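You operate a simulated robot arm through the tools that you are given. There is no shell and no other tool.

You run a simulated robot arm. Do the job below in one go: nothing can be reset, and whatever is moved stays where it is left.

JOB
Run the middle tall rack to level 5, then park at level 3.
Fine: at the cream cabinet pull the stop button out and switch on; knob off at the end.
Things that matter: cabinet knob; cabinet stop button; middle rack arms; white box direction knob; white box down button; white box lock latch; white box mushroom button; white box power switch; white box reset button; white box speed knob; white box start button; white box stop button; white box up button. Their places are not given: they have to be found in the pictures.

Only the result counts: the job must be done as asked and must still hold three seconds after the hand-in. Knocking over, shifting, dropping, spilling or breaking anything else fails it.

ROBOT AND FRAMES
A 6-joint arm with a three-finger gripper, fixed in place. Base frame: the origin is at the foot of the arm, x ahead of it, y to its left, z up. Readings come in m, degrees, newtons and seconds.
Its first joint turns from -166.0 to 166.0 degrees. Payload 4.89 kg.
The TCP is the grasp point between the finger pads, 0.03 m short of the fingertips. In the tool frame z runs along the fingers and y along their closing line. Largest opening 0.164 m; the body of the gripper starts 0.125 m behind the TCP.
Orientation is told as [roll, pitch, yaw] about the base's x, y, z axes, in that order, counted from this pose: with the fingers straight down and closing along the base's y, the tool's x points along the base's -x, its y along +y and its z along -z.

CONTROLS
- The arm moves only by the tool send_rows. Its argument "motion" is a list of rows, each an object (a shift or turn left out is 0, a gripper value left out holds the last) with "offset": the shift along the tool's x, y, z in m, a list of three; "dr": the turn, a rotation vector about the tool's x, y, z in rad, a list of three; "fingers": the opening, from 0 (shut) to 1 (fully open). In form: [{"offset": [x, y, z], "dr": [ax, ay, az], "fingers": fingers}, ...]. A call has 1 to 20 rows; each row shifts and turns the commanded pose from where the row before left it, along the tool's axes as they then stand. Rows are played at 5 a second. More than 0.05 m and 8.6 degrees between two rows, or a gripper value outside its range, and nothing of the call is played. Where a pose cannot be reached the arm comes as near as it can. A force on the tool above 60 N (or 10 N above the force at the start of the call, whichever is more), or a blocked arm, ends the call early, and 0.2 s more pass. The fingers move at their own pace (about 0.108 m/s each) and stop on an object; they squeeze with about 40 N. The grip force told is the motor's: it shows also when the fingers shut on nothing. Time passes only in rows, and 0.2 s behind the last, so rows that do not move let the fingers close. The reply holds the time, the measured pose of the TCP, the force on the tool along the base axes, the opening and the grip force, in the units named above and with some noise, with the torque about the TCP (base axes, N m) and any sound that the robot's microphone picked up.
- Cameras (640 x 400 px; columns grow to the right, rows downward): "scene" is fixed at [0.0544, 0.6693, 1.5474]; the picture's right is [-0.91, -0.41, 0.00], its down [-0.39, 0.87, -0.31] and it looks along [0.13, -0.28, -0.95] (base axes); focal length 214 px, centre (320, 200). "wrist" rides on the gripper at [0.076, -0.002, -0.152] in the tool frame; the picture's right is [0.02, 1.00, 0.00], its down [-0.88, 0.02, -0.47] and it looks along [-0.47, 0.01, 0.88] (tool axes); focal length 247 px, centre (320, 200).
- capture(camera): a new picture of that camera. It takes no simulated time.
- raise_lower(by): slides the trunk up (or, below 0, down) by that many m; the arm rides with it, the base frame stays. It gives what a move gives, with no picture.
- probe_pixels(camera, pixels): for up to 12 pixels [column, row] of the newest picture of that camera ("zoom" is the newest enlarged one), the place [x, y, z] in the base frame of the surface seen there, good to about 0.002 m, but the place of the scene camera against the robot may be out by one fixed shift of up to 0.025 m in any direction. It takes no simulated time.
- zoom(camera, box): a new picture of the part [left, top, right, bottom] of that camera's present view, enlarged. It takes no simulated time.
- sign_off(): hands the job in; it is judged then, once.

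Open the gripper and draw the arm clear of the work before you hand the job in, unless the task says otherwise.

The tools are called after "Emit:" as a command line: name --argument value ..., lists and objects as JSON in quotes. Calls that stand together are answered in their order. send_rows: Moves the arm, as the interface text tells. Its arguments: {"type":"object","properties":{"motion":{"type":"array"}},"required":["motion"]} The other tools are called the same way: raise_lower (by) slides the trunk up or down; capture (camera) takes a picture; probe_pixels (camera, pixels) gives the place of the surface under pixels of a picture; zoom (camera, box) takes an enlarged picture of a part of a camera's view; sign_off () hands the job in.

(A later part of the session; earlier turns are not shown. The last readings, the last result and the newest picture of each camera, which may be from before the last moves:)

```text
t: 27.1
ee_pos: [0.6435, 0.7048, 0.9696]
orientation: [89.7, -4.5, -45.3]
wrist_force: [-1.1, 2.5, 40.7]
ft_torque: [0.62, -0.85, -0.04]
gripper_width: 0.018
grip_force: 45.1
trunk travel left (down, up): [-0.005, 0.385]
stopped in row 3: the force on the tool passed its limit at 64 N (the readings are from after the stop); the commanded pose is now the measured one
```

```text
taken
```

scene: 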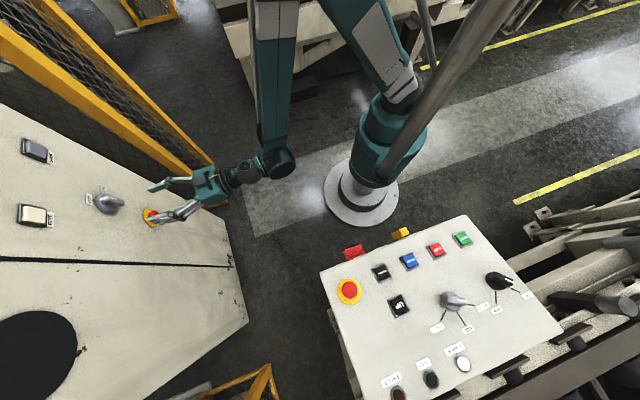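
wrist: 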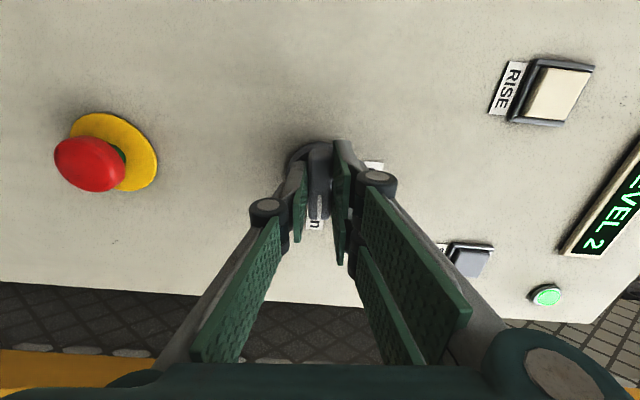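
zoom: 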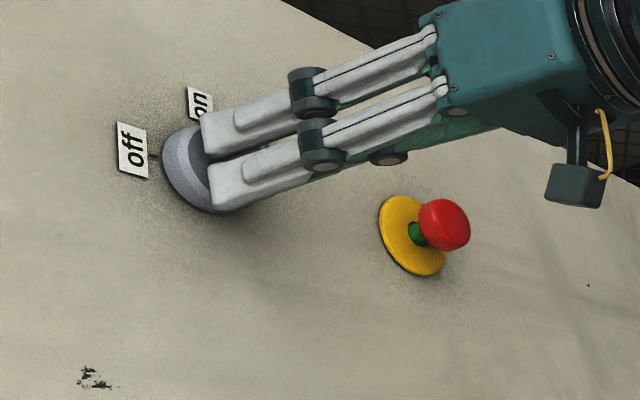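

The knob is on "on" (lamp green, display LEVEL 2). I release and retract.

Emit:
send_rows --motion '[{"fingers": 0.3}, {}, {"offset": [0, 0, -0.02]}, {"offset": [0, 0, -0.03]}, {"offset": [0, 0, -0.03]}, {}]'

Emit:
capture --camera "wrist"

Emit:
zoom --camera "scene" --box '[60, 170, 200, 250]'

```text
t: 28.5
ee_pos: [0.589, 0.6502, 0.9666]
orientation: [89.6, -4.5, -45.3]
wrist_force: [0.5, 1.2, -0.6]
ft_torque: [0.02, -0.01, 0.01]
gripper_width: 0.0491
grip_force: 0.2
trunk travel left (down, up): [-0.005, 0.385]
```

```text
taken
```

wrist: 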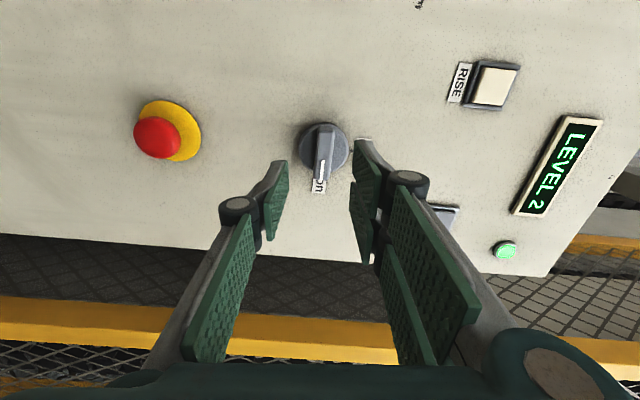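

```text
4.57 times, centred on (130, 210) of scene
```

zoom: 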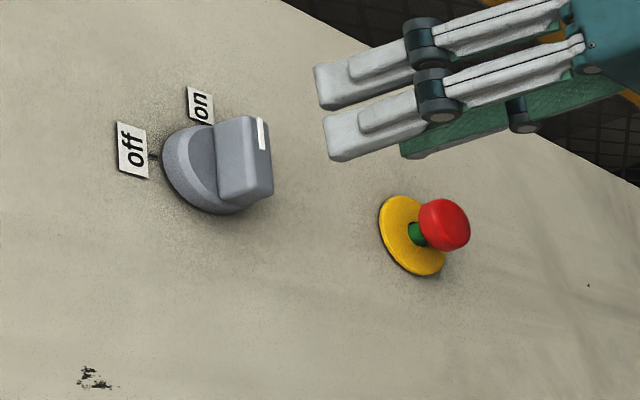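

Knob on, stop out. I shut the fingers and roll the tool back by about −141° so the camera will see the display while pressing RISE.

Emit:
send_rows --motion '[{"dr": [0, 0, -0.145], "fingers": 0.0}, {"dr": [0, 0, -0.145]}, {"dr": [0, 0, -0.145]}, {"dr": [0, 0, -0.145]}, {"dr": [0, 0, -0.145]}, {"dr": [0, 0, -0.145]}, {"dr": [0, 0, -0.145]}, {"dr": [0, 0, -0.145]}, {"dr": [0, 0, -0.145]}, {"dr": [0, 0, -0.145]}, {"dr": [0, 0, -0.145]}, {"dr": [0, 0, -0.145]}, {"dr": [0, 0, -0.145]}, {"dr": [0, 0, -0.145]}, {"dr": [0, 0, -0.145]}, {"dr": [0, 0, -0.145]}, {"dr": [0, 0, -0.145]}]'

Emit:
capture --camera "wrist"

```text
t: 32.1
ee_pos: [0.5869, 0.6504, 0.9676]
orientation: [-89.5, -34.0, 134.5]
wrist_force: [0.4, 0.3, -0.3]
ft_torque: [0.0, 0.01, -0.03]
gripper_width: 0.0
grip_force: 40.1
trunk travel left (down, up): [-0.005, 0.385]
```

```text
taken
```

wrist: 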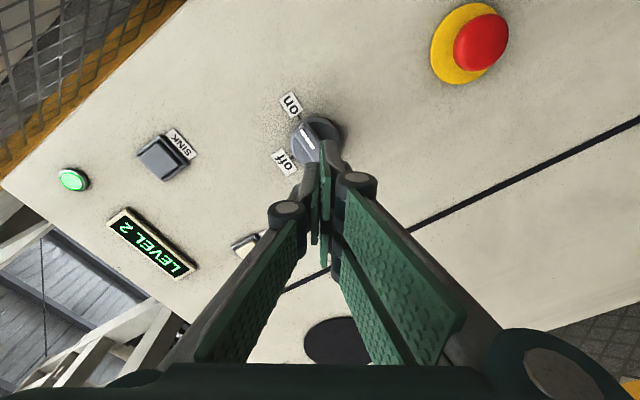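

Fingers shut, tool roll ≈ −56°, display readable. I move to the front of RISE (s≈0.1185, z≈1.128) at d≈0.90.

Emit:
send_rows --motion '[{"offset": [-0.0301, -0.0184, 0.005]}, {"offset": [-0.0301, -0.0184, 0.005]}, {"offset": [-0.0301, -0.0184, 0.005]}, {"offset": [-0.0301, -0.0184, 0.005]}, {"offset": [-0.0302, -0.0184, 0.005]}, {}]'

Emit:
capture --camera "wrist"

```text
t: 33.5
ee_pos: [0.5541, 0.7189, 1.1266]
orientation: [-89.6, -34.2, 134.5]
wrist_force: [0.7, 0.0, -0.6]
ft_torque: [0.04, -0.02, 0.06]
gripper_width: 0.0
grip_force: 40.2
trunk travel left (down, up): [-0.005, 0.385]
```

```text
taken
```

wrist: 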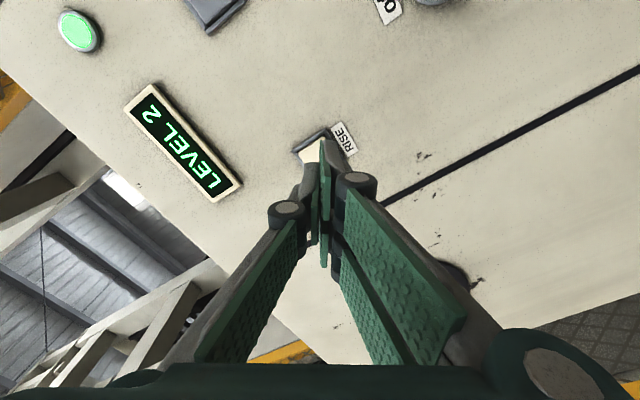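

Display and RISE (305,150) are visible. I probe the RISE cap to check the aim.

Emit:
probe_pixels --camera "wrist" --pixels '[[312, 150], [305, 157], [312, 135], [300, 145], [290, 200], [342, 138], [320, 147]]'

Emit:
zoom --camera "wrist" --box '[270, 110, 370, 180]'

```text
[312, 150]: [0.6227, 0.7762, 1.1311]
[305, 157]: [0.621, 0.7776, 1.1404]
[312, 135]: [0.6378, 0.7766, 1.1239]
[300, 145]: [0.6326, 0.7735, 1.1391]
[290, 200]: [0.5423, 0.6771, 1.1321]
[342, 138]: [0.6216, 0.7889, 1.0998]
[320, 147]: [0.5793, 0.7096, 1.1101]
```

```text
5.71 times, centred on (320, 145) of wrist
```

zoom: 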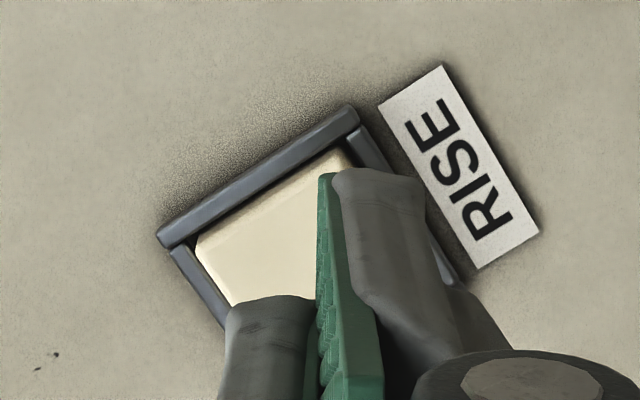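

Aim is good: cap front d≈0.989, centre ≈ s 0.1185, z 1.126. I approach to just before contact (TCP d≈0.955).

Emit:
send_rows --motion '[{"offset": [-0.0017, 0.0011, 0.018]}, {"offset": [0, 0, 0.018]}, {"offset": [0, 0, 0.018]}, {}]'

Emit:
capture --camera "wrist"

```text
t: 34.5
ee_pos: [0.5927, 0.7581, 1.1284]
orientation: [-89.7, -34.2, 134.6]
wrist_force: [0.2, -0.2, -0.2]
ft_torque: [-0.01, 0.02, -0.02]
gripper_width: 0.0
grip_force: 40.3
trunk travel left (down, up): [-0.005, 0.385]
```

```text
taken
```

wrist: 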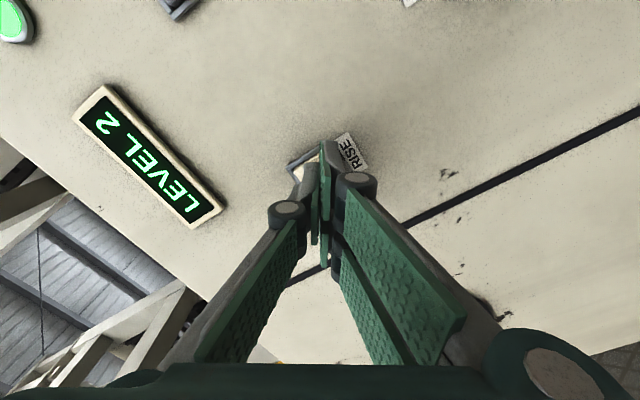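

TCP d=0.955, just off the cap. I press in by 8 mm in small steps and back off.

Emit:
send_rows --motion '[{"offset": [0, 0, 0.003]}, {"offset": [0, 0, 0.003]}, {"offset": [0, 0, 0.002]}]'

Emit:
capture --camera "wrist"

```text
t: 35.3
ee_pos: [0.5973, 0.7653, 1.1273]
orientation: [-89.6, -34.3, 134.7]
wrist_force: [-1.1, -0.1, 0.5]
ft_torque: [-0.02, 0.0, -0.01]
gripper_width: 0.0
grip_force: 44.9
trunk travel left (down, up): [-0.005, 0.385]
```

```text
taken
```

wrist: 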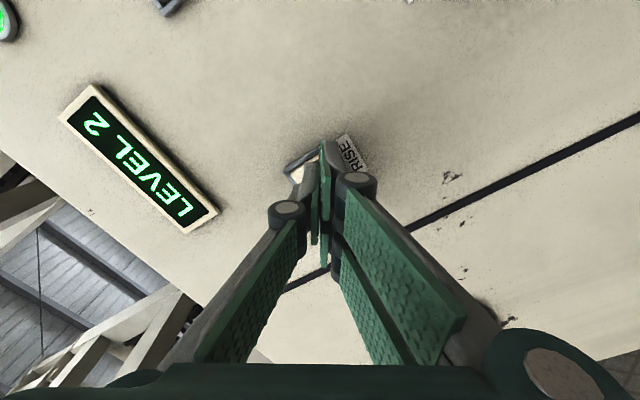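

Barely any force yet (≈1 N) and the display is still LEVEL 2. I press 4 mm deeper.

Emit:
send_rows --motion '[{"offset": [0, 0, 0.002]}, {"offset": [0, 0, 0.002]}]'

Emit:
capture --camera "wrist"

```text
t: 35.9
ee_pos: [0.5995, 0.7685, 1.1271]
orientation: [-89.6, -34.2, 134.6]
wrist_force: [-6.8, -2.4, -1.1]
ft_torque: [-0.04, -0.02, 0.13]
gripper_width: 0.006
grip_force: 44.9
trunk travel left (down, up): [-0.005, 0.385]
heard: click
```

```text
taken
```

wrist: 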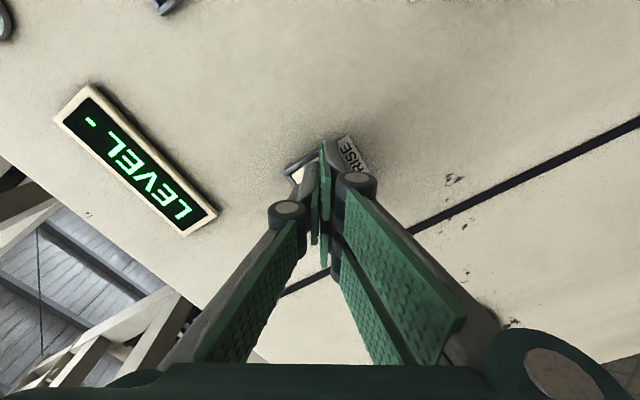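

A click was heard and the display shows "LEVEL -" (in motion). I hold and watch.

Emit:
send_rows --motion '[{}]'

Emit:
capture --camera "wrist"

```text
t: 36.3
ee_pos: [0.6001, 0.7672, 1.1283]
orientation: [-89.5, -34.1, 134.6]
wrist_force: [-6.5, -2.6, -1.0]
ft_torque: [0.0, 0.0, 0.12]
gripper_width: 0.006
grip_force: 45.0
trunk travel left (down, up): [-0.005, 0.385]
```

```text
taken
```

wrist: 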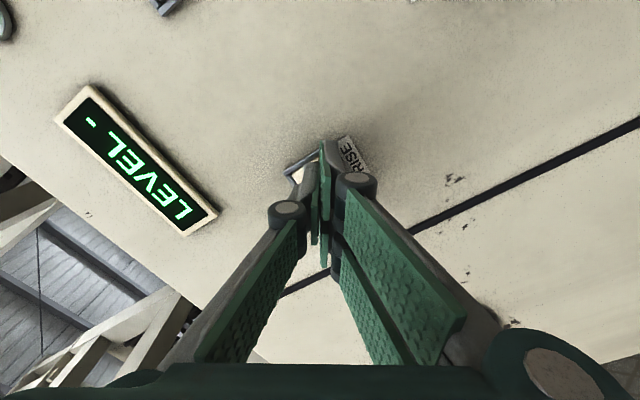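

Still "LEVEL -". I keep holding.

Emit:
send_rows --motion '[{}, {}]'

Emit:
zoom --camera "wrist" --box '[40, 70, 240, 250]'

```text
t: 36.9
ee_pos: [0.6004, 0.7676, 1.1262]
orientation: [-89.7, -34.2, 134.6]
wrist_force: [-5.2, -3.0, -0.6]
ft_torque: [0.02, -0.02, 0.1]
gripper_width: 0.0061
grip_force: 44.7
trunk travel left (down, up): [-0.005, 0.385]
```

```text
2.22 times, centred on (140, 160) of wrist
```

zoom: 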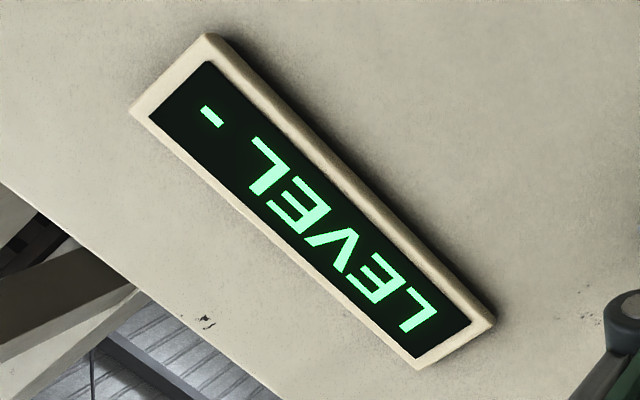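

Emit:
send_rows --motion '[{}, {}, {}]'

Emit:
zoom --camera "wrist" --box '[40, 70, 240, 250]'

```text
t: 37.7
ee_pos: [0.6004, 0.7678, 1.1272]
orientation: [-89.6, -34.2, 134.6]
wrist_force: [-4.8, -3.0, 0.5]
ft_torque: [0.01, 0.01, 0.03]
gripper_width: 0.0059
grip_force: 45.1
trunk travel left (down, up): [-0.005, 0.385]
```

```text
2.22 times, centred on (140, 160) of wrist
```

zoom: 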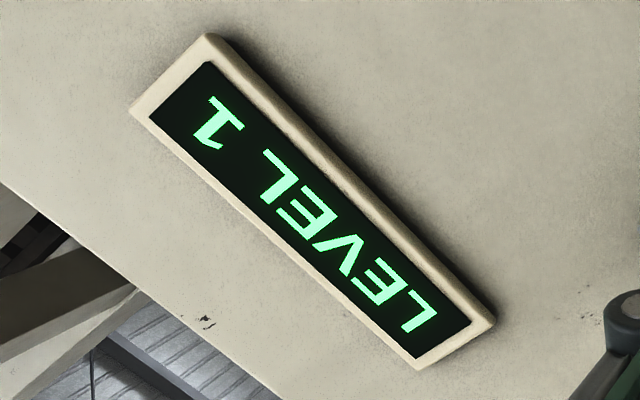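

The display reads "LEVEL 1": RISE lowers the level number. I release the button now and watch whether motion continues.

Emit:
send_rows --motion '[{"offset": [0, 0, -0.008]}, {"offset": [0, 0, -0.012]}]'

Emit:
capture --camera "wrist"

```text
t: 38.3
ee_pos: [0.5861, 0.7532, 1.1282]
orientation: [-89.5, -34.2, 134.5]
wrist_force: [0.7, 0.0, -0.4]
ft_torque: [0.01, -0.04, -0.02]
gripper_width: 0.0
grip_force: 45.0
trunk travel left (down, up): [-0.005, 0.385]
```

```text
taken
```

wrist: 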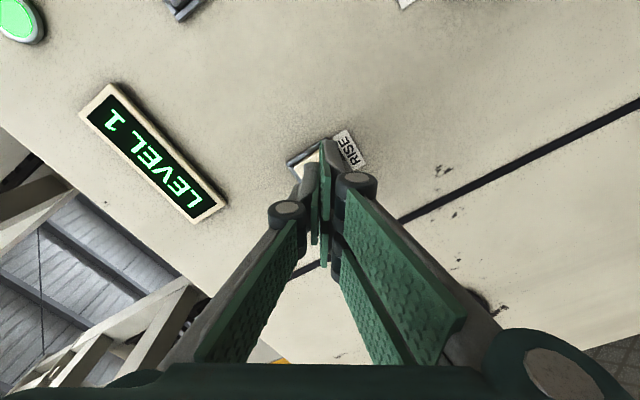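

Level 1 holds after release. I retract and roll the tool +112° so the display will be visible while pressing SINK.

Emit:
send_rows --motion '[{"offset": [0, 0, -0.025]}, {"offset": [0, 0, -0.025]}, {"dr": [0, 0, 0.14]}, {"dr": [0, 0, 0.14]}, {"dr": [0, 0, 0.14]}, {"dr": [0, 0, 0.14]}, {"dr": [0, 0, 0.14]}, {"dr": [0, 0, 0.14]}, {"dr": [0, 0, 0.14]}, {"dr": [0, 0, 0.14]}, {"dr": [0, 0, 0.14]}, {"dr": [0, 0, 0.14]}, {"dr": [0, 0, 0.14]}, {"dr": [0, 0, 0.14]}, {"dr": [0, 0, 0.14]}, {"dr": [0, 0, 0.14]}]'

Emit:
send_rows --motion '[{"offset": [-0.0256, -0.0173, 0]}, {"offset": [-0.0256, -0.0173, 0]}, {"offset": [-0.0256, -0.0173, 0]}, {"offset": [-0.0256, -0.0173, 0]}, {"offset": [-0.0256, -0.0173, 0]}, {}]'

Emit:
capture --camera "wrist"

```text
t: 41.7
ee_pos: [0.5488, 0.7194, 1.1279]
orientation: [89.6, -33.6, -45.1]
wrist_force: [0.3, 1.0, -0.4]
ft_torque: [-0.01, -0.06, -0.01]
gripper_width: 0.0
grip_force: 45.2
trunk travel left (down, up): [-0.005, 0.385]
```

```text
t: 43.1
ee_pos: [0.6552, 0.6143, 1.1277]
orientation: [90.1, -33.6, -45.3]
wrist_force: [0.5, -0.1, 0.0]
ft_torque: [0.01, 0.01, -0.03]
gripper_width: 0.0
grip_force: 44.6
out of reach, approached as far as the arm can: row 5
trunk travel left (down, up): [-0.005, 0.385]
```

```text
taken
```

wrist: 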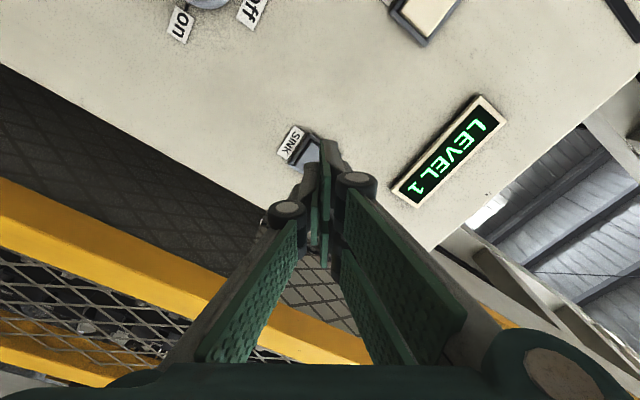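

Display (LEVEL 1) and SINK (310,152) visible; the last row was reach-limited, s=−0.029 so far. I probe SINK.

Emit:
probe_pixels --camera "wrist" --pixels '[[311, 152], [305, 160], [316, 142], [322, 140], [300, 160], [292, 143]]'

Emit:
zoom --camera "wrist" --box '[260, 110, 360, 180]'

```text
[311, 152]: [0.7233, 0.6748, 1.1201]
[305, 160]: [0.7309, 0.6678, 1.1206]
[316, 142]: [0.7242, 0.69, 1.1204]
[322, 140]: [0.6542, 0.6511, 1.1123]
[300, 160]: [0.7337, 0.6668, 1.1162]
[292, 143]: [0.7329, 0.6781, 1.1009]
```

```text
5.71 times, centred on (310, 145) of wrist
```

zoom: 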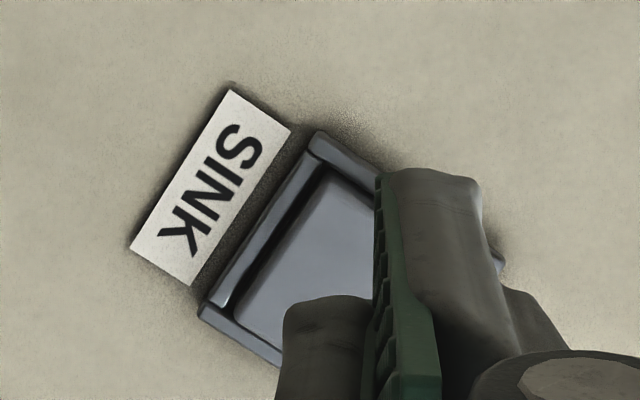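

SINK's centre is s≈−0.038, z≈1.126. I shift right 9 mm while advancing (farther out there is more reach).

Emit:
send_rows --motion '[{"offset": [0, 0, 0.02]}, {"offset": [-0.0075, -0.005, 0.015]}, {"offset": [0.001, -0.001, 0.015]}, {}]'

Emit:
capture --camera "wrist"

```text
t: 44.1
ee_pos: [0.6716, 0.6274, 1.1268]
orientation: [89.5, -33.6, -45.3]
wrist_force: [0.2, -0.7, 0.4]
ft_torque: [-0.03, 0.04, 0.03]
gripper_width: 0.0
grip_force: 44.8
out of reach, approached as far as the arm can: row 1, 2, 3
trunk travel left (down, up): [-0.005, 0.385]
```

```text
taken
```

wrist: 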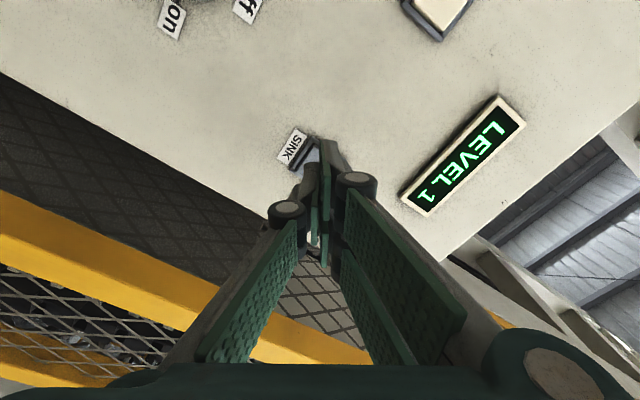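

The arm is limited at d≈0.9185, s≈−0.031 with this roll. I roll back toward 0 to free the wrist, and check.

Emit:
send_rows --motion '[{"dr": [0, 0, -0.14]}, {"dr": [0, 0, -0.14]}, {"dr": [0, 0, -0.14]}, {"dr": [0, 0, -0.14]}, {}]'

Emit:
capture --camera "wrist"

Emit:
capture --camera "scene"

```text
t: 45.3
ee_pos: [0.6704, 0.6271, 1.1268]
orientation: [89.1, -65.7, -44.5]
wrist_force: [-0.2, 0.9, 0.1]
ft_torque: [0.01, 0.02, 0.02]
gripper_width: 0.0002
grip_force: 44.9
trunk travel left (down, up): [-0.005, 0.385]
```

```text
taken
```

wrist: 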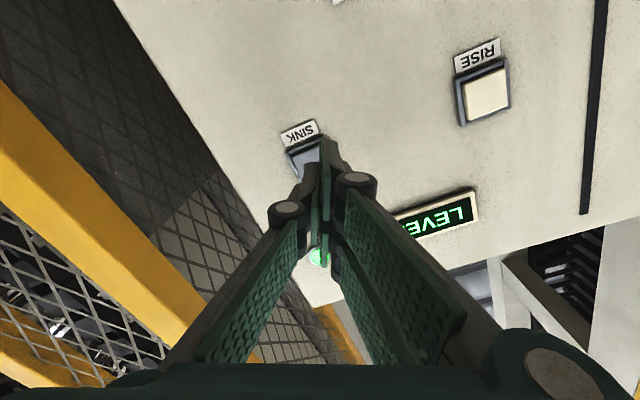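

```text
taken
```

scene: 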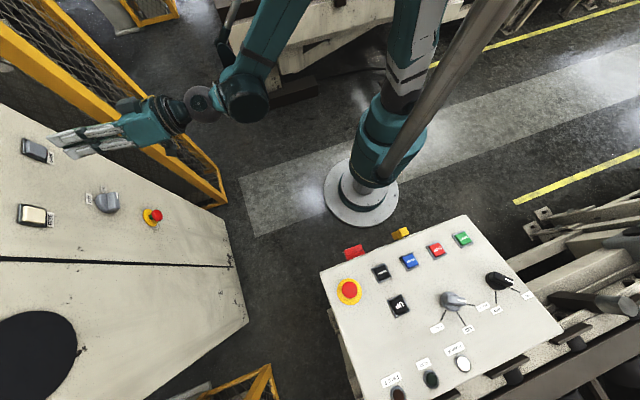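

I try moving right 7 mm and forward now at roll ≈ +24°.

Emit:
send_rows --motion '[{"offset": [-0.0028, -0.0064, 0.005]}, {"offset": [0, 0, 0.01]}, {}]'

```text
t: 46.1
ee_pos: [0.688, 0.6328, 1.1287]
orientation: [89.2, -65.8, -44.5]
wrist_force: [-0.3, -0.3, 0.0]
ft_torque: [-0.01, 0.0, 0.0]
gripper_width: 0.0
grip_force: 44.5
trunk travel left (down, up): [-0.005, 0.385]
```

No limit now (d=0.934, s=−0.039). I roll +0.2 rad to uncover the display digit.

Emit:
send_rows --motion '[{"dr": [0, 0, 0.1]}, {"dr": [0, 0, 0.1]}, {}]'

Emit:
capture --camera "wrist"

```text
t: 46.9
ee_pos: [0.6857, 0.6335, 1.127]
orientation: [89.4, -54.2, -44.8]
wrist_force: [0.2, -0.3, -1.5]
ft_torque: [0.02, -0.03, -0.01]
gripper_width: 0.0
grip_force: 45.2
trunk travel left (down, up): [-0.005, 0.385]
```

```text
taken
```

wrist: 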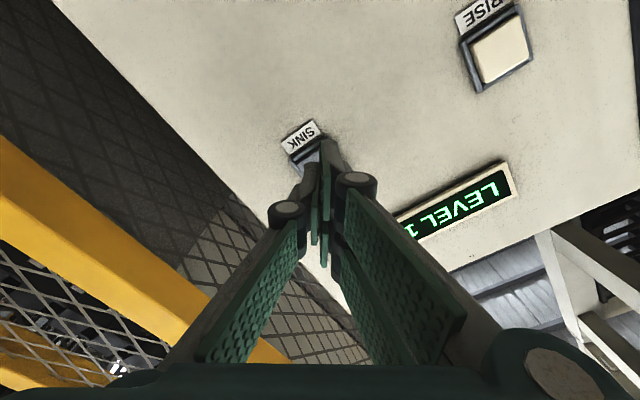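

The digit at (412,231) is just visible. I roll 0.1 more and advance to d≈0.957.

Emit:
send_rows --motion '[{"dr": [0, 0, 0.1]}, {"offset": [0, 0, 0.012]}, {"offset": [0, 0, 0.012]}, {}]'

Emit:
capture --camera "wrist"

```text
t: 47.9
ee_pos: [0.7028, 0.6508, 1.1273]
orientation: [89.5, -48.3, -44.9]
wrist_force: [-0.1, 0.1, 0.2]
ft_torque: [-0.01, 0.01, 0.0]
gripper_width: 0.0001
grip_force: 45.0
trunk travel left (down, up): [-0.005, 0.385]
```

```text
taken
```

wrist: 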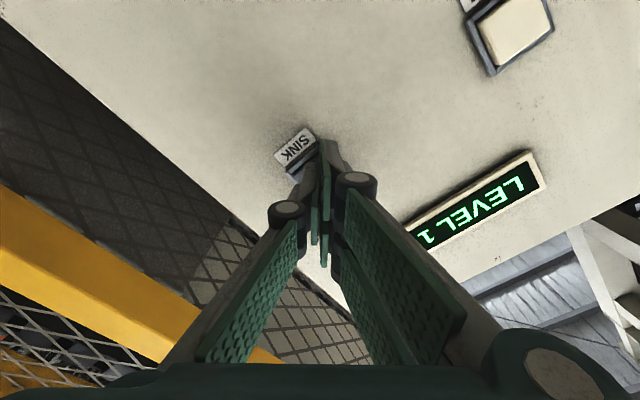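

TCP d=0.957 and LEVEL 1 clearly readable. I press SINK 11 mm.

Emit:
send_rows --motion '[{"offset": [0, 0, 0.004]}, {"offset": [0, 0, 0.004]}, {"offset": [0, 0, 0.003]}]'

Emit:
zoom --camera "wrist" --box '[380, 130, 580, 270]'

```text
t: 48.7
ee_pos: [0.711, 0.6585, 1.1276]
orientation: [89.4, -48.4, -45.0]
wrist_force: [-4.5, -5.0, 0.8]
ft_torque: [0.01, 0.0, -0.04]
gripper_width: 0.006
grip_force: 45.1
trunk travel left (down, up): [-0.005, 0.385]
heard: click
```

```text
2.86 times, centred on (480, 200) of wrist
```

zoom: 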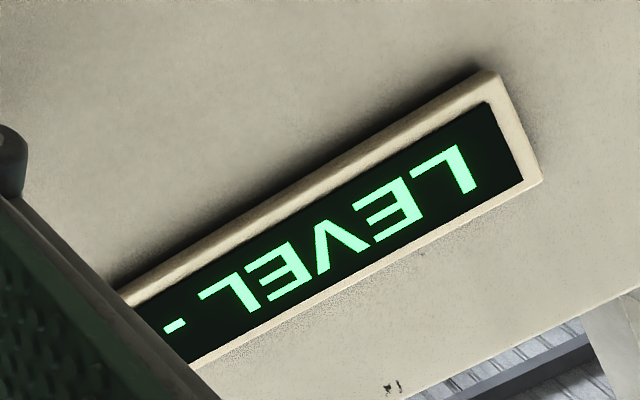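

It's moving ("LEVEL -"). I release briefly to learn whether it's hold-to-run.

Emit:
send_rows --motion '[{"offset": [0, 0, -0.009]}, {}]'

Emit:
zoom --camera "wrist" --box '[380, 130, 580, 270]'

Emit:
send_rows --motion '[{}, {}, {}, {}, {}, {}]'

Emit:
zoom --camera "wrist" --box '[380, 130, 580, 270]'

```text
t: 49.3
ee_pos: [0.7053, 0.6509, 1.1267]
orientation: [89.6, -48.4, -44.8]
wrist_force: [0.8, 0.5, 0.3]
ft_torque: [-0.03, -0.01, -0.01]
gripper_width: 0.0001
grip_force: 45.0
trunk travel left (down, up): [-0.005, 0.385]
```

```text
2.86 times, centred on (480, 200) of wrist
```

zoom: 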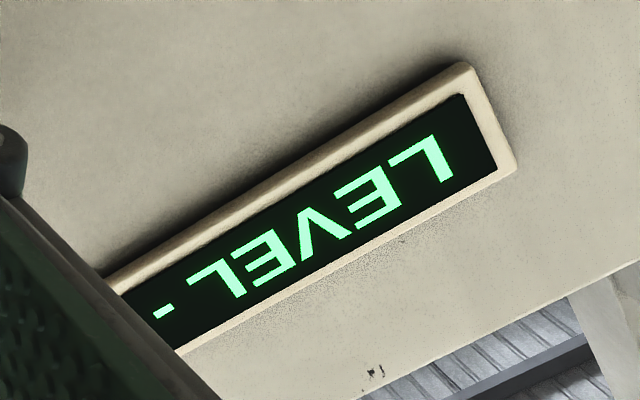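

```text
t: 50.7
ee_pos: [0.7044, 0.6506, 1.1258]
orientation: [89.5, -48.4, -44.9]
wrist_force: [-0.1, 0.0, 0.5]
ft_torque: [-0.03, 0.0, -0.02]
gripper_width: 0.0
grip_force: 45.3
trunk travel left (down, up): [-0.005, 0.385]
```

```text
2.86 times, centred on (480, 200) of wrist
```

zoom: 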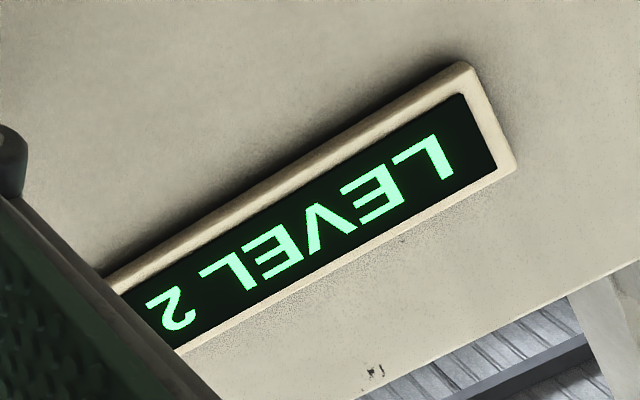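

After release it ran on by itself to LEVEL 2: one press per level. I check it holds, then press again.

Emit:
send_rows --motion '[{}, {}, {}, {}, {}]'

Emit:
zoom --camera "wrist" --box '[380, 130, 580, 270]'

Emit:
send_rows --motion '[{"offset": [0, 0, 0.005]}, {"offset": [0, 0, 0.005]}, {"offset": [0, 0, -0.01]}, {}, {}, {}, {}, {}, {}, {}, {}, {}, {}]'

Emit:
zoom --camera "wrist" --box '[380, 130, 580, 270]'

```text
t: 51.9
ee_pos: [0.7056, 0.6509, 1.1273]
orientation: [89.6, -48.3, -44.9]
wrist_force: [0.9, 0.0, -0.4]
ft_torque: [-0.03, 0.04, -0.01]
gripper_width: 0.0
grip_force: 45.4
trunk travel left (down, up): [-0.005, 0.385]
```

```text
2.86 times, centred on (480, 200) of wrist
```

zoom: 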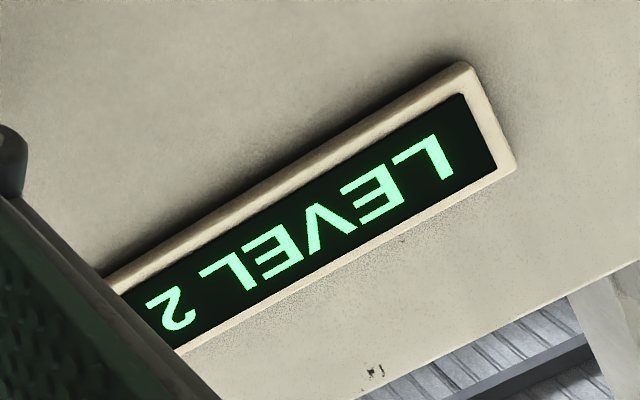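

```text
t: 54.7
ee_pos: [0.7035, 0.652, 1.127]
orientation: [89.6, -48.4, -45.0]
wrist_force: [-0.3, -0.4, 0.3]
ft_torque: [0.02, -0.01, -0.02]
gripper_width: 0.0
grip_force: 44.7
trunk travel left (down, up): [-0.005, 0.385]
heard: click
```

```text
2.86 times, centred on (480, 200) of wrist
```

zoom: 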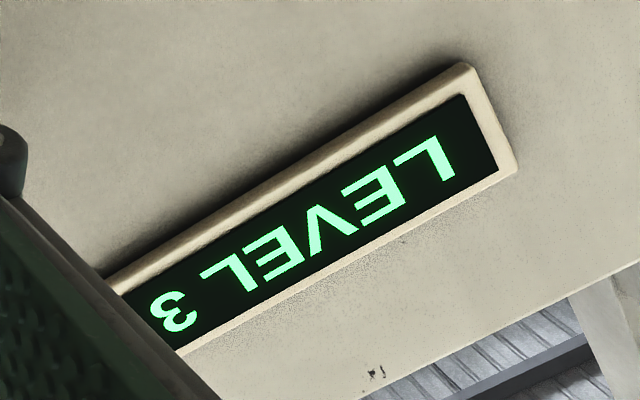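

LEVEL 3 now. I take a full picture for comparison, then press SINK again for level 4.

Emit:
capture --camera "wrist"

Emit:
send_rows --motion '[{"offset": [0, 0, 0.005]}, {"offset": [0, 0, 0.005]}, {"offset": [0, 0, -0.01]}, {}, {}, {}, {}, {}, {}, {}, {}, {}, {}]'

Emit:
capture --camera "wrist"

```text
taken
```

wrist: 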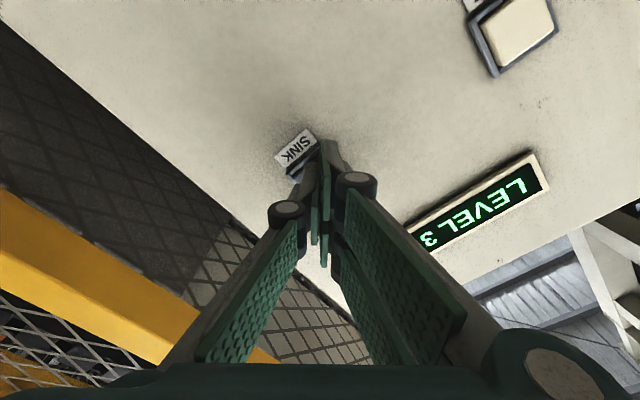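

```text
t: 57.5
ee_pos: [0.7044, 0.6521, 1.1261]
orientation: [89.5, -48.4, -44.9]
wrist_force: [0.0, 0.8, -0.6]
ft_torque: [-0.01, -0.01, 0.0]
gripper_width: 0.0
grip_force: 44.7
trunk travel left (down, up): [-0.005, 0.385]
heard: click
```

```text
taken
```

wrist: 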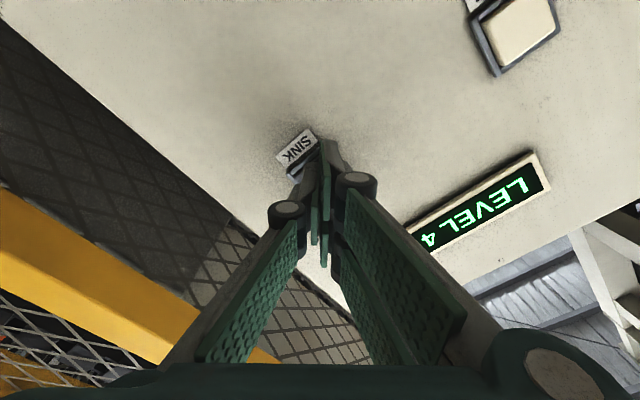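

LEVEL 4 is shown. One more SINK press should bring level 5.

Emit:
send_rows --motion '[{"offset": [0, 0, 0.005]}, {"offset": [0, 0, 0.005]}, {"offset": [0, 0, -0.01]}, {}, {}, {}, {}, {}, {}, {}, {}, {}, {}, {}, {}]'

Emit:
capture --camera "wrist"

```text
t: 60.7
ee_pos: [0.7046, 0.6508, 1.1272]
orientation: [89.4, -48.4, -44.9]
wrist_force: [-0.2, -0.6, -0.4]
ft_torque: [0.02, 0.0, -0.01]
gripper_width: 0.0
grip_force: 45.0
trunk travel left (down, up): [-0.005, 0.385]
heard: click
```

```text
taken
```

wrist: 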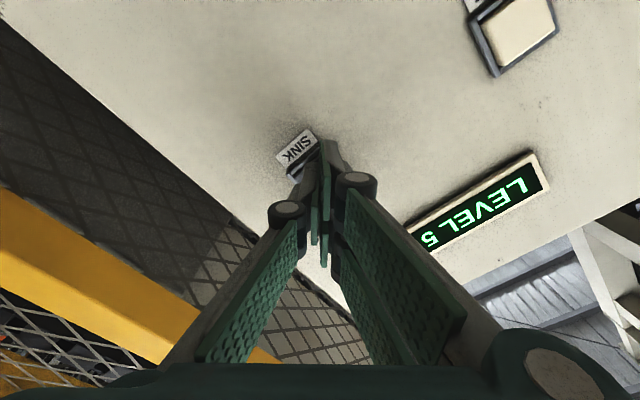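

LEVEL 5 reached. Now I retract, move left to RISE and roll the tool to −56° for the display view.

Emit:
send_rows --motion '[{"offset": [0, 0, -0.025]}, {"offset": [0, 0, -0.02]}, {"offset": [0.0207, 0.0234, 0]}, {"offset": [0.0207, 0.0234, 0]}, {"offset": [0.0207, 0.0234, 0]}, {"offset": [0.0207, 0.0234, 0]}, {"offset": [0.0207, 0.0234, 0]}, {"dr": [0, 0, -0.142]}, {"dr": [0, 0, -0.142]}, {"dr": [0, 0, -0.142]}, {"dr": [0, 0, -0.142]}, {"dr": [0, 0, -0.142]}, {"dr": [0, 0, -0.142]}, {"dr": [0, 0, -0.142]}, {"dr": [0, 0, -0.142]}, {"dr": [0, 0, -0.142]}, {"dr": [0, 0, -0.142]}, {"dr": [0, 0, -0.142]}, {"dr": [0, 0, -0.142]}]'

Emit:
capture --camera "wrist"

```text
t: 64.7
ee_pos: [0.5637, 0.7295, 1.1263]
orientation: [-89.5, -33.7, 134.7]
wrist_force: [0.4, 0.1, 0.9]
ft_torque: [0.01, -0.01, 0.0]
gripper_width: 0.0001
grip_force: 45.4
trunk travel left (down, up): [-0.005, 0.385]
```

```text
taken
```

wrist: 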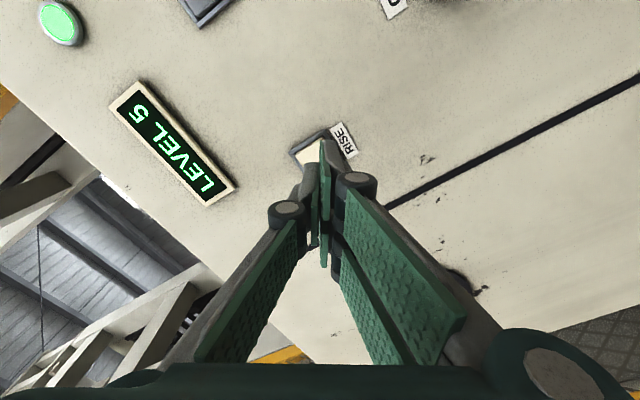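

Still LEVEL 5; TCP d=0.914, s=0.117, aligned with RISE. I advance to d≈0.958.

Emit:
send_rows --motion '[{"offset": [-0.001, 0, 0.015]}, {"offset": [0, 0, 0.015]}, {"offset": [0, 0, 0.014]}, {}]'

Emit:
send_rows --motion '[{"offset": [0, 0, 0.005]}, {"offset": [0, 0, 0.005]}, {"offset": [0, 0, -0.01]}, {}, {}, {}, {}, {}, {}, {}, {}, {}, {}]'

Emit:
capture --camera "wrist"

```text
t: 65.7
ee_pos: [0.5934, 0.7609, 1.1277]
orientation: [-89.6, -34.0, 134.5]
wrist_force: [-0.4, 0.2, 0.2]
ft_torque: [-0.02, 0.05, 0.0]
gripper_width: 0.0
grip_force: 45.4
trunk travel left (down, up): [-0.005, 0.385]
```

```text
t: 68.5
ee_pos: [0.5937, 0.7624, 1.127]
orientation: [-89.5, -34.0, 134.6]
wrist_force: [-1.1, 0.2, 0.3]
ft_torque: [0.0, 0.0, 0.02]
gripper_width: 0.0
grip_force: 44.9
trunk travel left (down, up): [-0.005, 0.385]
heard: click
```

```text
taken
```

wrist: 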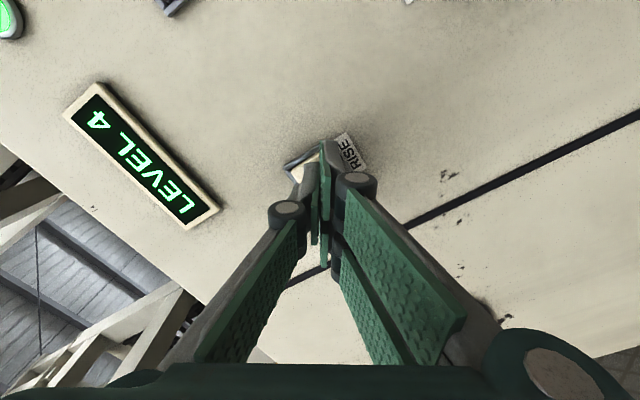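

LEVEL 4 after one RISE press. I press RISE once more for level 3.

Emit:
send_rows --motion '[{"offset": [0, 0, 0.005]}, {"offset": [0, 0, 0.005]}, {"offset": [0, 0, -0.01]}, {}, {}, {}, {}, {}, {}, {}, {}, {}, {}, {}, {}]'

Emit:
capture --camera "wrist"

```text
t: 71.7
ee_pos: [0.5921, 0.7605, 1.1271]
orientation: [-89.6, -33.9, 134.6]
wrist_force: [-0.4, 0.6, 0.3]
ft_torque: [0.03, -0.01, 0.0]
gripper_width: 0.0
grip_force: 44.6
trunk travel left (down, up): [-0.005, 0.385]
heard: click
```

```text
taken
```

wrist: 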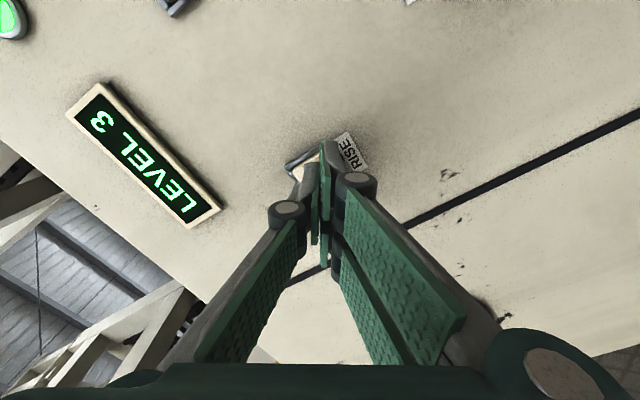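

LEVEL 3 reached and steady. Now I retract and go back to the knob, then roll to +86° to grip its horizontal bar.

Emit:
send_rows --motion '[{"offset": [0, 0, -0.028]}, {"offset": [0, 0, -0.028]}, {"offset": [0, 0, -0.025]}, {"offset": [0.031, 0.0179, 0]}, {"offset": [0.031, 0.0179, 0]}, {"offset": [0.031, 0.0179, 0]}, {"offset": [0.031, 0.0179, 0]}, {"offset": [0.031, 0.0179, 0]}, {}]'

Emit:
send_rows --motion '[{"dr": [0, 0, 0.146], "fingers": 0.3}, {"dr": [0, 0, 0.146]}, {"dr": [0, 0, 0.146]}, {"dr": [0, 0, 0.146]}, {"dr": [0, 0, 0.146]}, {"dr": [0, 0, 0.146]}, {"dr": [0, 0, 0.146]}, {"dr": [0, 0, 0.146]}, {"dr": [0, 0, 0.146]}, {"dr": [0, 0, 0.146]}, {"dr": [0, 0, 0.146]}, {"dr": [0, 0, 0.146]}, {"dr": [0, 0, 0.146]}, {"dr": [0, 0, 0.146]}, {"dr": [0, 0, 0.146]}, {"dr": [0, 0, 0.146]}, {"dr": [0, 0, 0.146]}, {}]'

Emit:
capture --camera "wrist"

```text
t: 73.7
ee_pos: [0.589, 0.6463, 0.9688]
orientation: [-89.6, -33.9, 134.5]
wrist_force: [-0.1, -0.6, 0.2]
ft_torque: [-0.05, 0.01, -0.03]
gripper_width: 0.0001
grip_force: 44.9
trunk travel left (down, up): [-0.005, 0.385]
```

```text
t: 77.5
ee_pos: [0.5913, 0.6474, 0.9675]
orientation: [89.7, -3.8, -45.2]
wrist_force: [-1.1, -0.3, -0.7]
ft_torque: [0.02, 0.01, 0.0]
gripper_width: 0.0489
grip_force: 0.1
trunk travel left (down, up): [-0.005, 0.385]
```

```text
taken
```

wrist: 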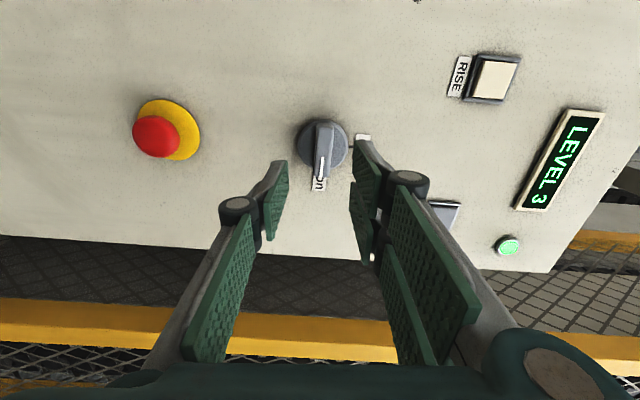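

The knob bar is at (323,155) under "on", LEVEL 3 displayed. I zoom and probe to check alignment before gripping.

Emit:
zoom --camera "wrist" --box '[270, 100, 380, 200]'

Emit:
probe_pixels --camera "wrist" --pixels '[[324, 140], [322, 170], [300, 145], [343, 145], [322, 121], [324, 155]]'

```text
4.00 times, centred on (325, 150) of wrist
```

zoom: 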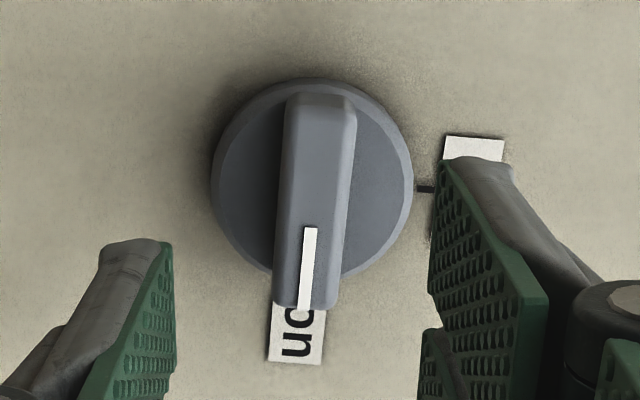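

```text
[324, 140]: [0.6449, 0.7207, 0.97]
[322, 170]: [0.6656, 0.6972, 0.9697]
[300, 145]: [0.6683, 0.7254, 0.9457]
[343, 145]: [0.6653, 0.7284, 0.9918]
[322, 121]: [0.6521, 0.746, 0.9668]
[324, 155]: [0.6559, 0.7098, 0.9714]
```

Disc centre ≈ s 0.0425, z 0.968; bar is 4° off the finger axis. I correct roll and offset, advance to straddle it and close.

Emit:
send_rows --motion '[{"offset": [0.0028, 0.001, 0.02], "dr": [0, 0, 0.065]}, {"offset": [0, 0, 0.025]}, {"offset": [0, 0, 0.02]}, {"offset": [0, 0, 0.011]}, {}, {"fingers": 0.0}, {}, {}]'

Emit:
capture --camera "wrist"

```text
t: 79.2
ee_pos: [0.6417, 0.7042, 0.971]
orientation: [89.8, -0.2, -45.2]
wrist_force: [3.0, 0.6, 35.3]
ft_torque: [0.5, -0.75, -0.12]
gripper_width: 0.0179
grip_force: 44.9
trunk travel left (down, up): [-0.005, 0.385]
stopped in row 8: the force on the tool passed its limit at 63 N (the readings are from after the stop); the commanded pose is now the measured one
```

```text
taken
```

wrist: 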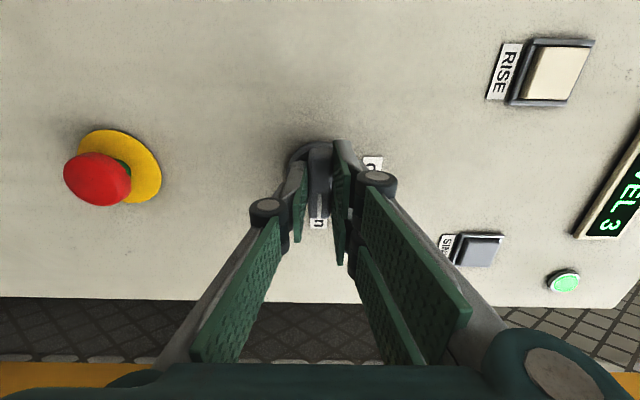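

The bar is gripped with 35 N upward push; I shift 1.5 mm up to relieve, then turn counter-clockwise back to "off" with a small centre compensation.

Emit:
send_rows --motion '[{"offset": [0, 0.0015, 0]}, {}]'

Emit:
send_rows --motion '[{"offset": [0.0004, 0, 0], "dr": [0, 0, -0.12]}, {"offset": [0.0004, 0, 0], "dr": [0, 0, -0.12]}, {"offset": [0.0004, 0, 0], "dr": [0, 0, -0.12]}, {"offset": [0.0004, 0, 0], "dr": [0, 0, -0.12]}]'

```text
t: 79.8
ee_pos: [0.6421, 0.7045, 0.9707]
orientation: [89.6, -0.1, -45.2]
wrist_force: [-3.1, -1.1, 20.6]
ft_torque: [0.3, -0.46, -0.43]
gripper_width: 0.018
grip_force: 45.1
trunk travel left (down, up): [-0.005, 0.385]
```

```text
t: 80.8
ee_pos: [0.6425, 0.7042, 0.9679]
orientation: [89.6, -27.6, -45.2]
wrist_force: [-3.7, -43.2, -26.2]
ft_torque: [-0.16, 0.38, -1.52]
gripper_width: 0.018
grip_force: 45.1
trunk travel left (down, up): [-0.005, 0.385]
```

Turn proceeds (27°), with forces of ~28 N right/26 N down/33 N outward. I relieve by shifting a little that way.

Emit:
send_rows --motion '[{"offset": [-0.001, -0.002, -0.001]}, {}]'

Emit:
capture --camera "wrist"

```text
t: 81.4
ee_pos: [0.6428, 0.7048, 0.9678]
orientation: [89.7, -27.6, -45.1]
wrist_force: [13.9, -13.0, 7.0]
ft_torque: [0.28, -0.23, -0.77]
gripper_width: 0.0176
grip_force: 45.0
trunk travel left (down, up): [-0.005, 0.385]
```

```text
taken
```

wrist: 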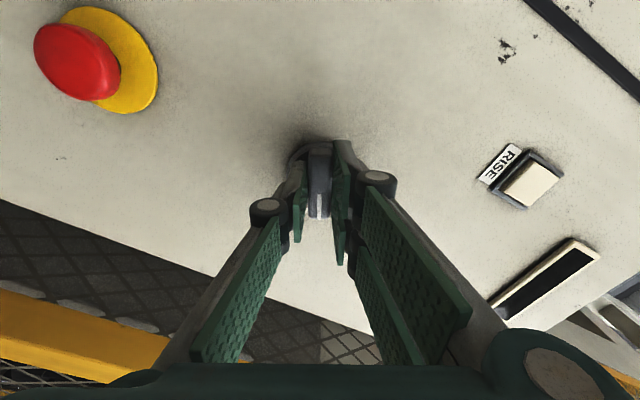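

The display has gone dark; I carry on turning to the "off" mark, relieving as I go.

Emit:
send_rows --motion '[{"offset": [-0.001, -0.0005, 0], "dr": [0, 0, -0.12]}, {"dr": [0, 0, -0.12]}, {"dr": [0, 0, -0.12]}]'

```text
t: 82.2
ee_pos: [0.6442, 0.7036, 0.9676]
orientation: [89.5, -48.4, -44.8]
wrist_force: [-0.3, -12.0, -24.5]
ft_torque: [-0.08, 0.24, -0.64]
gripper_width: 0.0176
grip_force: 44.7
trunk travel left (down, up): [-0.005, 0.385]
```

Forces are modest (24 N down). I shift 1 mm down and keep turning.

Emit:
send_rows --motion '[{"offset": [0.0004, -0.001, 0], "dr": [0, 0, -0.12]}, {"dr": [0, 0, -0.12]}, {"dr": [0, 0, -0.12]}]'

```text
t: 83.0
ee_pos: [0.6437, 0.7022, 0.9667]
orientation: [89.0, -69.0, -44.4]
wrist_force: [-2.5, -23.6, -32.7]
ft_torque: [-0.35, 0.53, -0.49]
gripper_width: 0.0178
grip_force: 44.8
trunk travel left (down, up): [-0.005, 0.385]
```

21° remain. I relieve 1.5 mm down and finish the turn.

Emit:
send_rows --motion '[{"offset": [0.0012, -0.001, 0], "dr": [0, 0, -0.12]}, {"dr": [0, 0, -0.12]}, {"dr": [0, 0, -0.12]}]'

Emit:
capture --camera "wrist"

Emit:
zoom --camera "scene" --box '[60, 170, 200, 250]'

```text
t: 83.8
ee_pos: [0.6464, 0.7025, 0.9661]
orientation: [49.4, -89.5, -4.8]
wrist_force: [2.0, -33.4, -17.2]
ft_torque: [-0.28, 0.43, -0.7]
gripper_width: 0.0177
grip_force: 44.9
trunk travel left (down, up): [-0.005, 0.385]
```

```text
taken
```

wrist: 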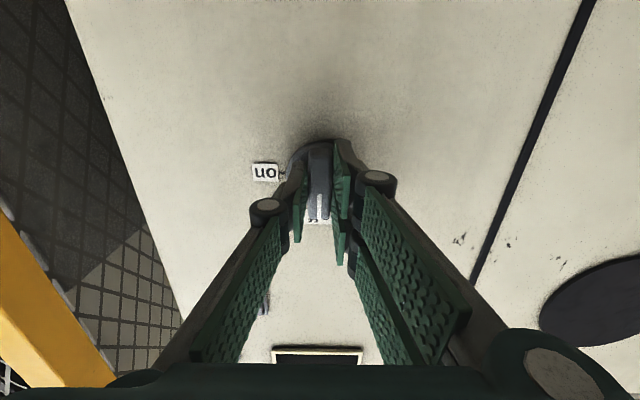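

```text
4.57 times, centred on (130, 210) of scene
```

zoom: 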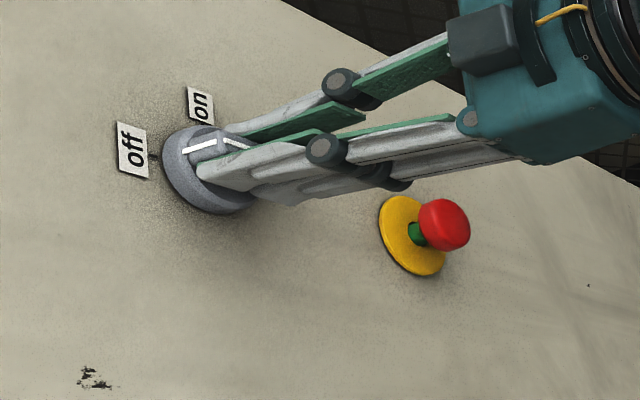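

The knob bar is vertical at "off" again and the stop stays out. I release and retract.

Emit:
send_rows --motion '[{"fingers": 0.3}, {}, {"offset": [0, 0, -0.02]}, {"offset": [0, 0, -0.03]}, {"offset": [0, 0, -0.02]}, {}]'

Emit:
capture --camera "wrist"

Emit:
zoom --camera "scene" --box '[60, 170, 200, 250]'

```text
t: 85.2
ee_pos: [0.5924, 0.6528, 0.9657]
orientation: [52.7, -89.4, -7.9]
wrist_force: [0.4, 0.4, 0.4]
ft_torque: [0.02, 0.02, 0.0]
gripper_width: 0.0494
grip_force: 0.0
trunk travel left (down, up): [-0.005, 0.385]
```

```text
taken
```

wrist: 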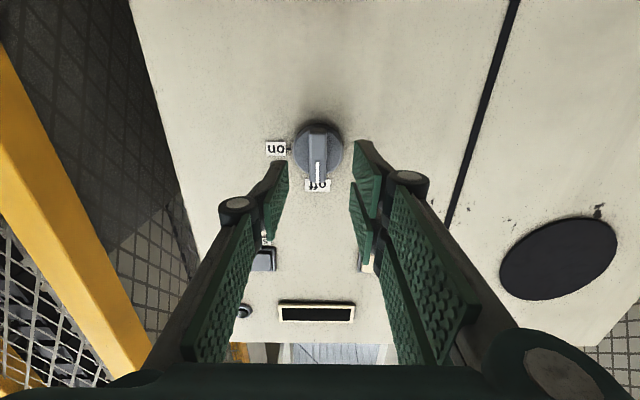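

```text
4.57 times, centred on (130, 210) of scene
```

zoom: 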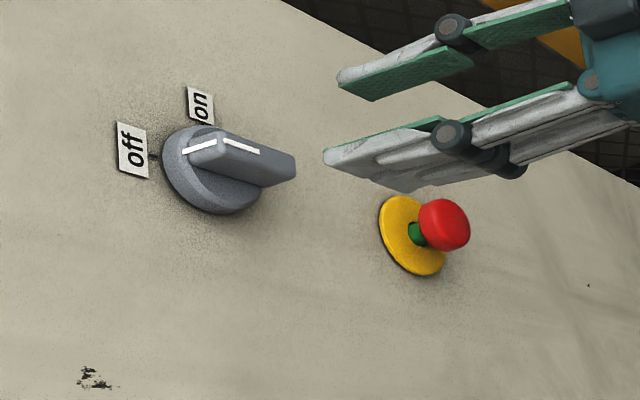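

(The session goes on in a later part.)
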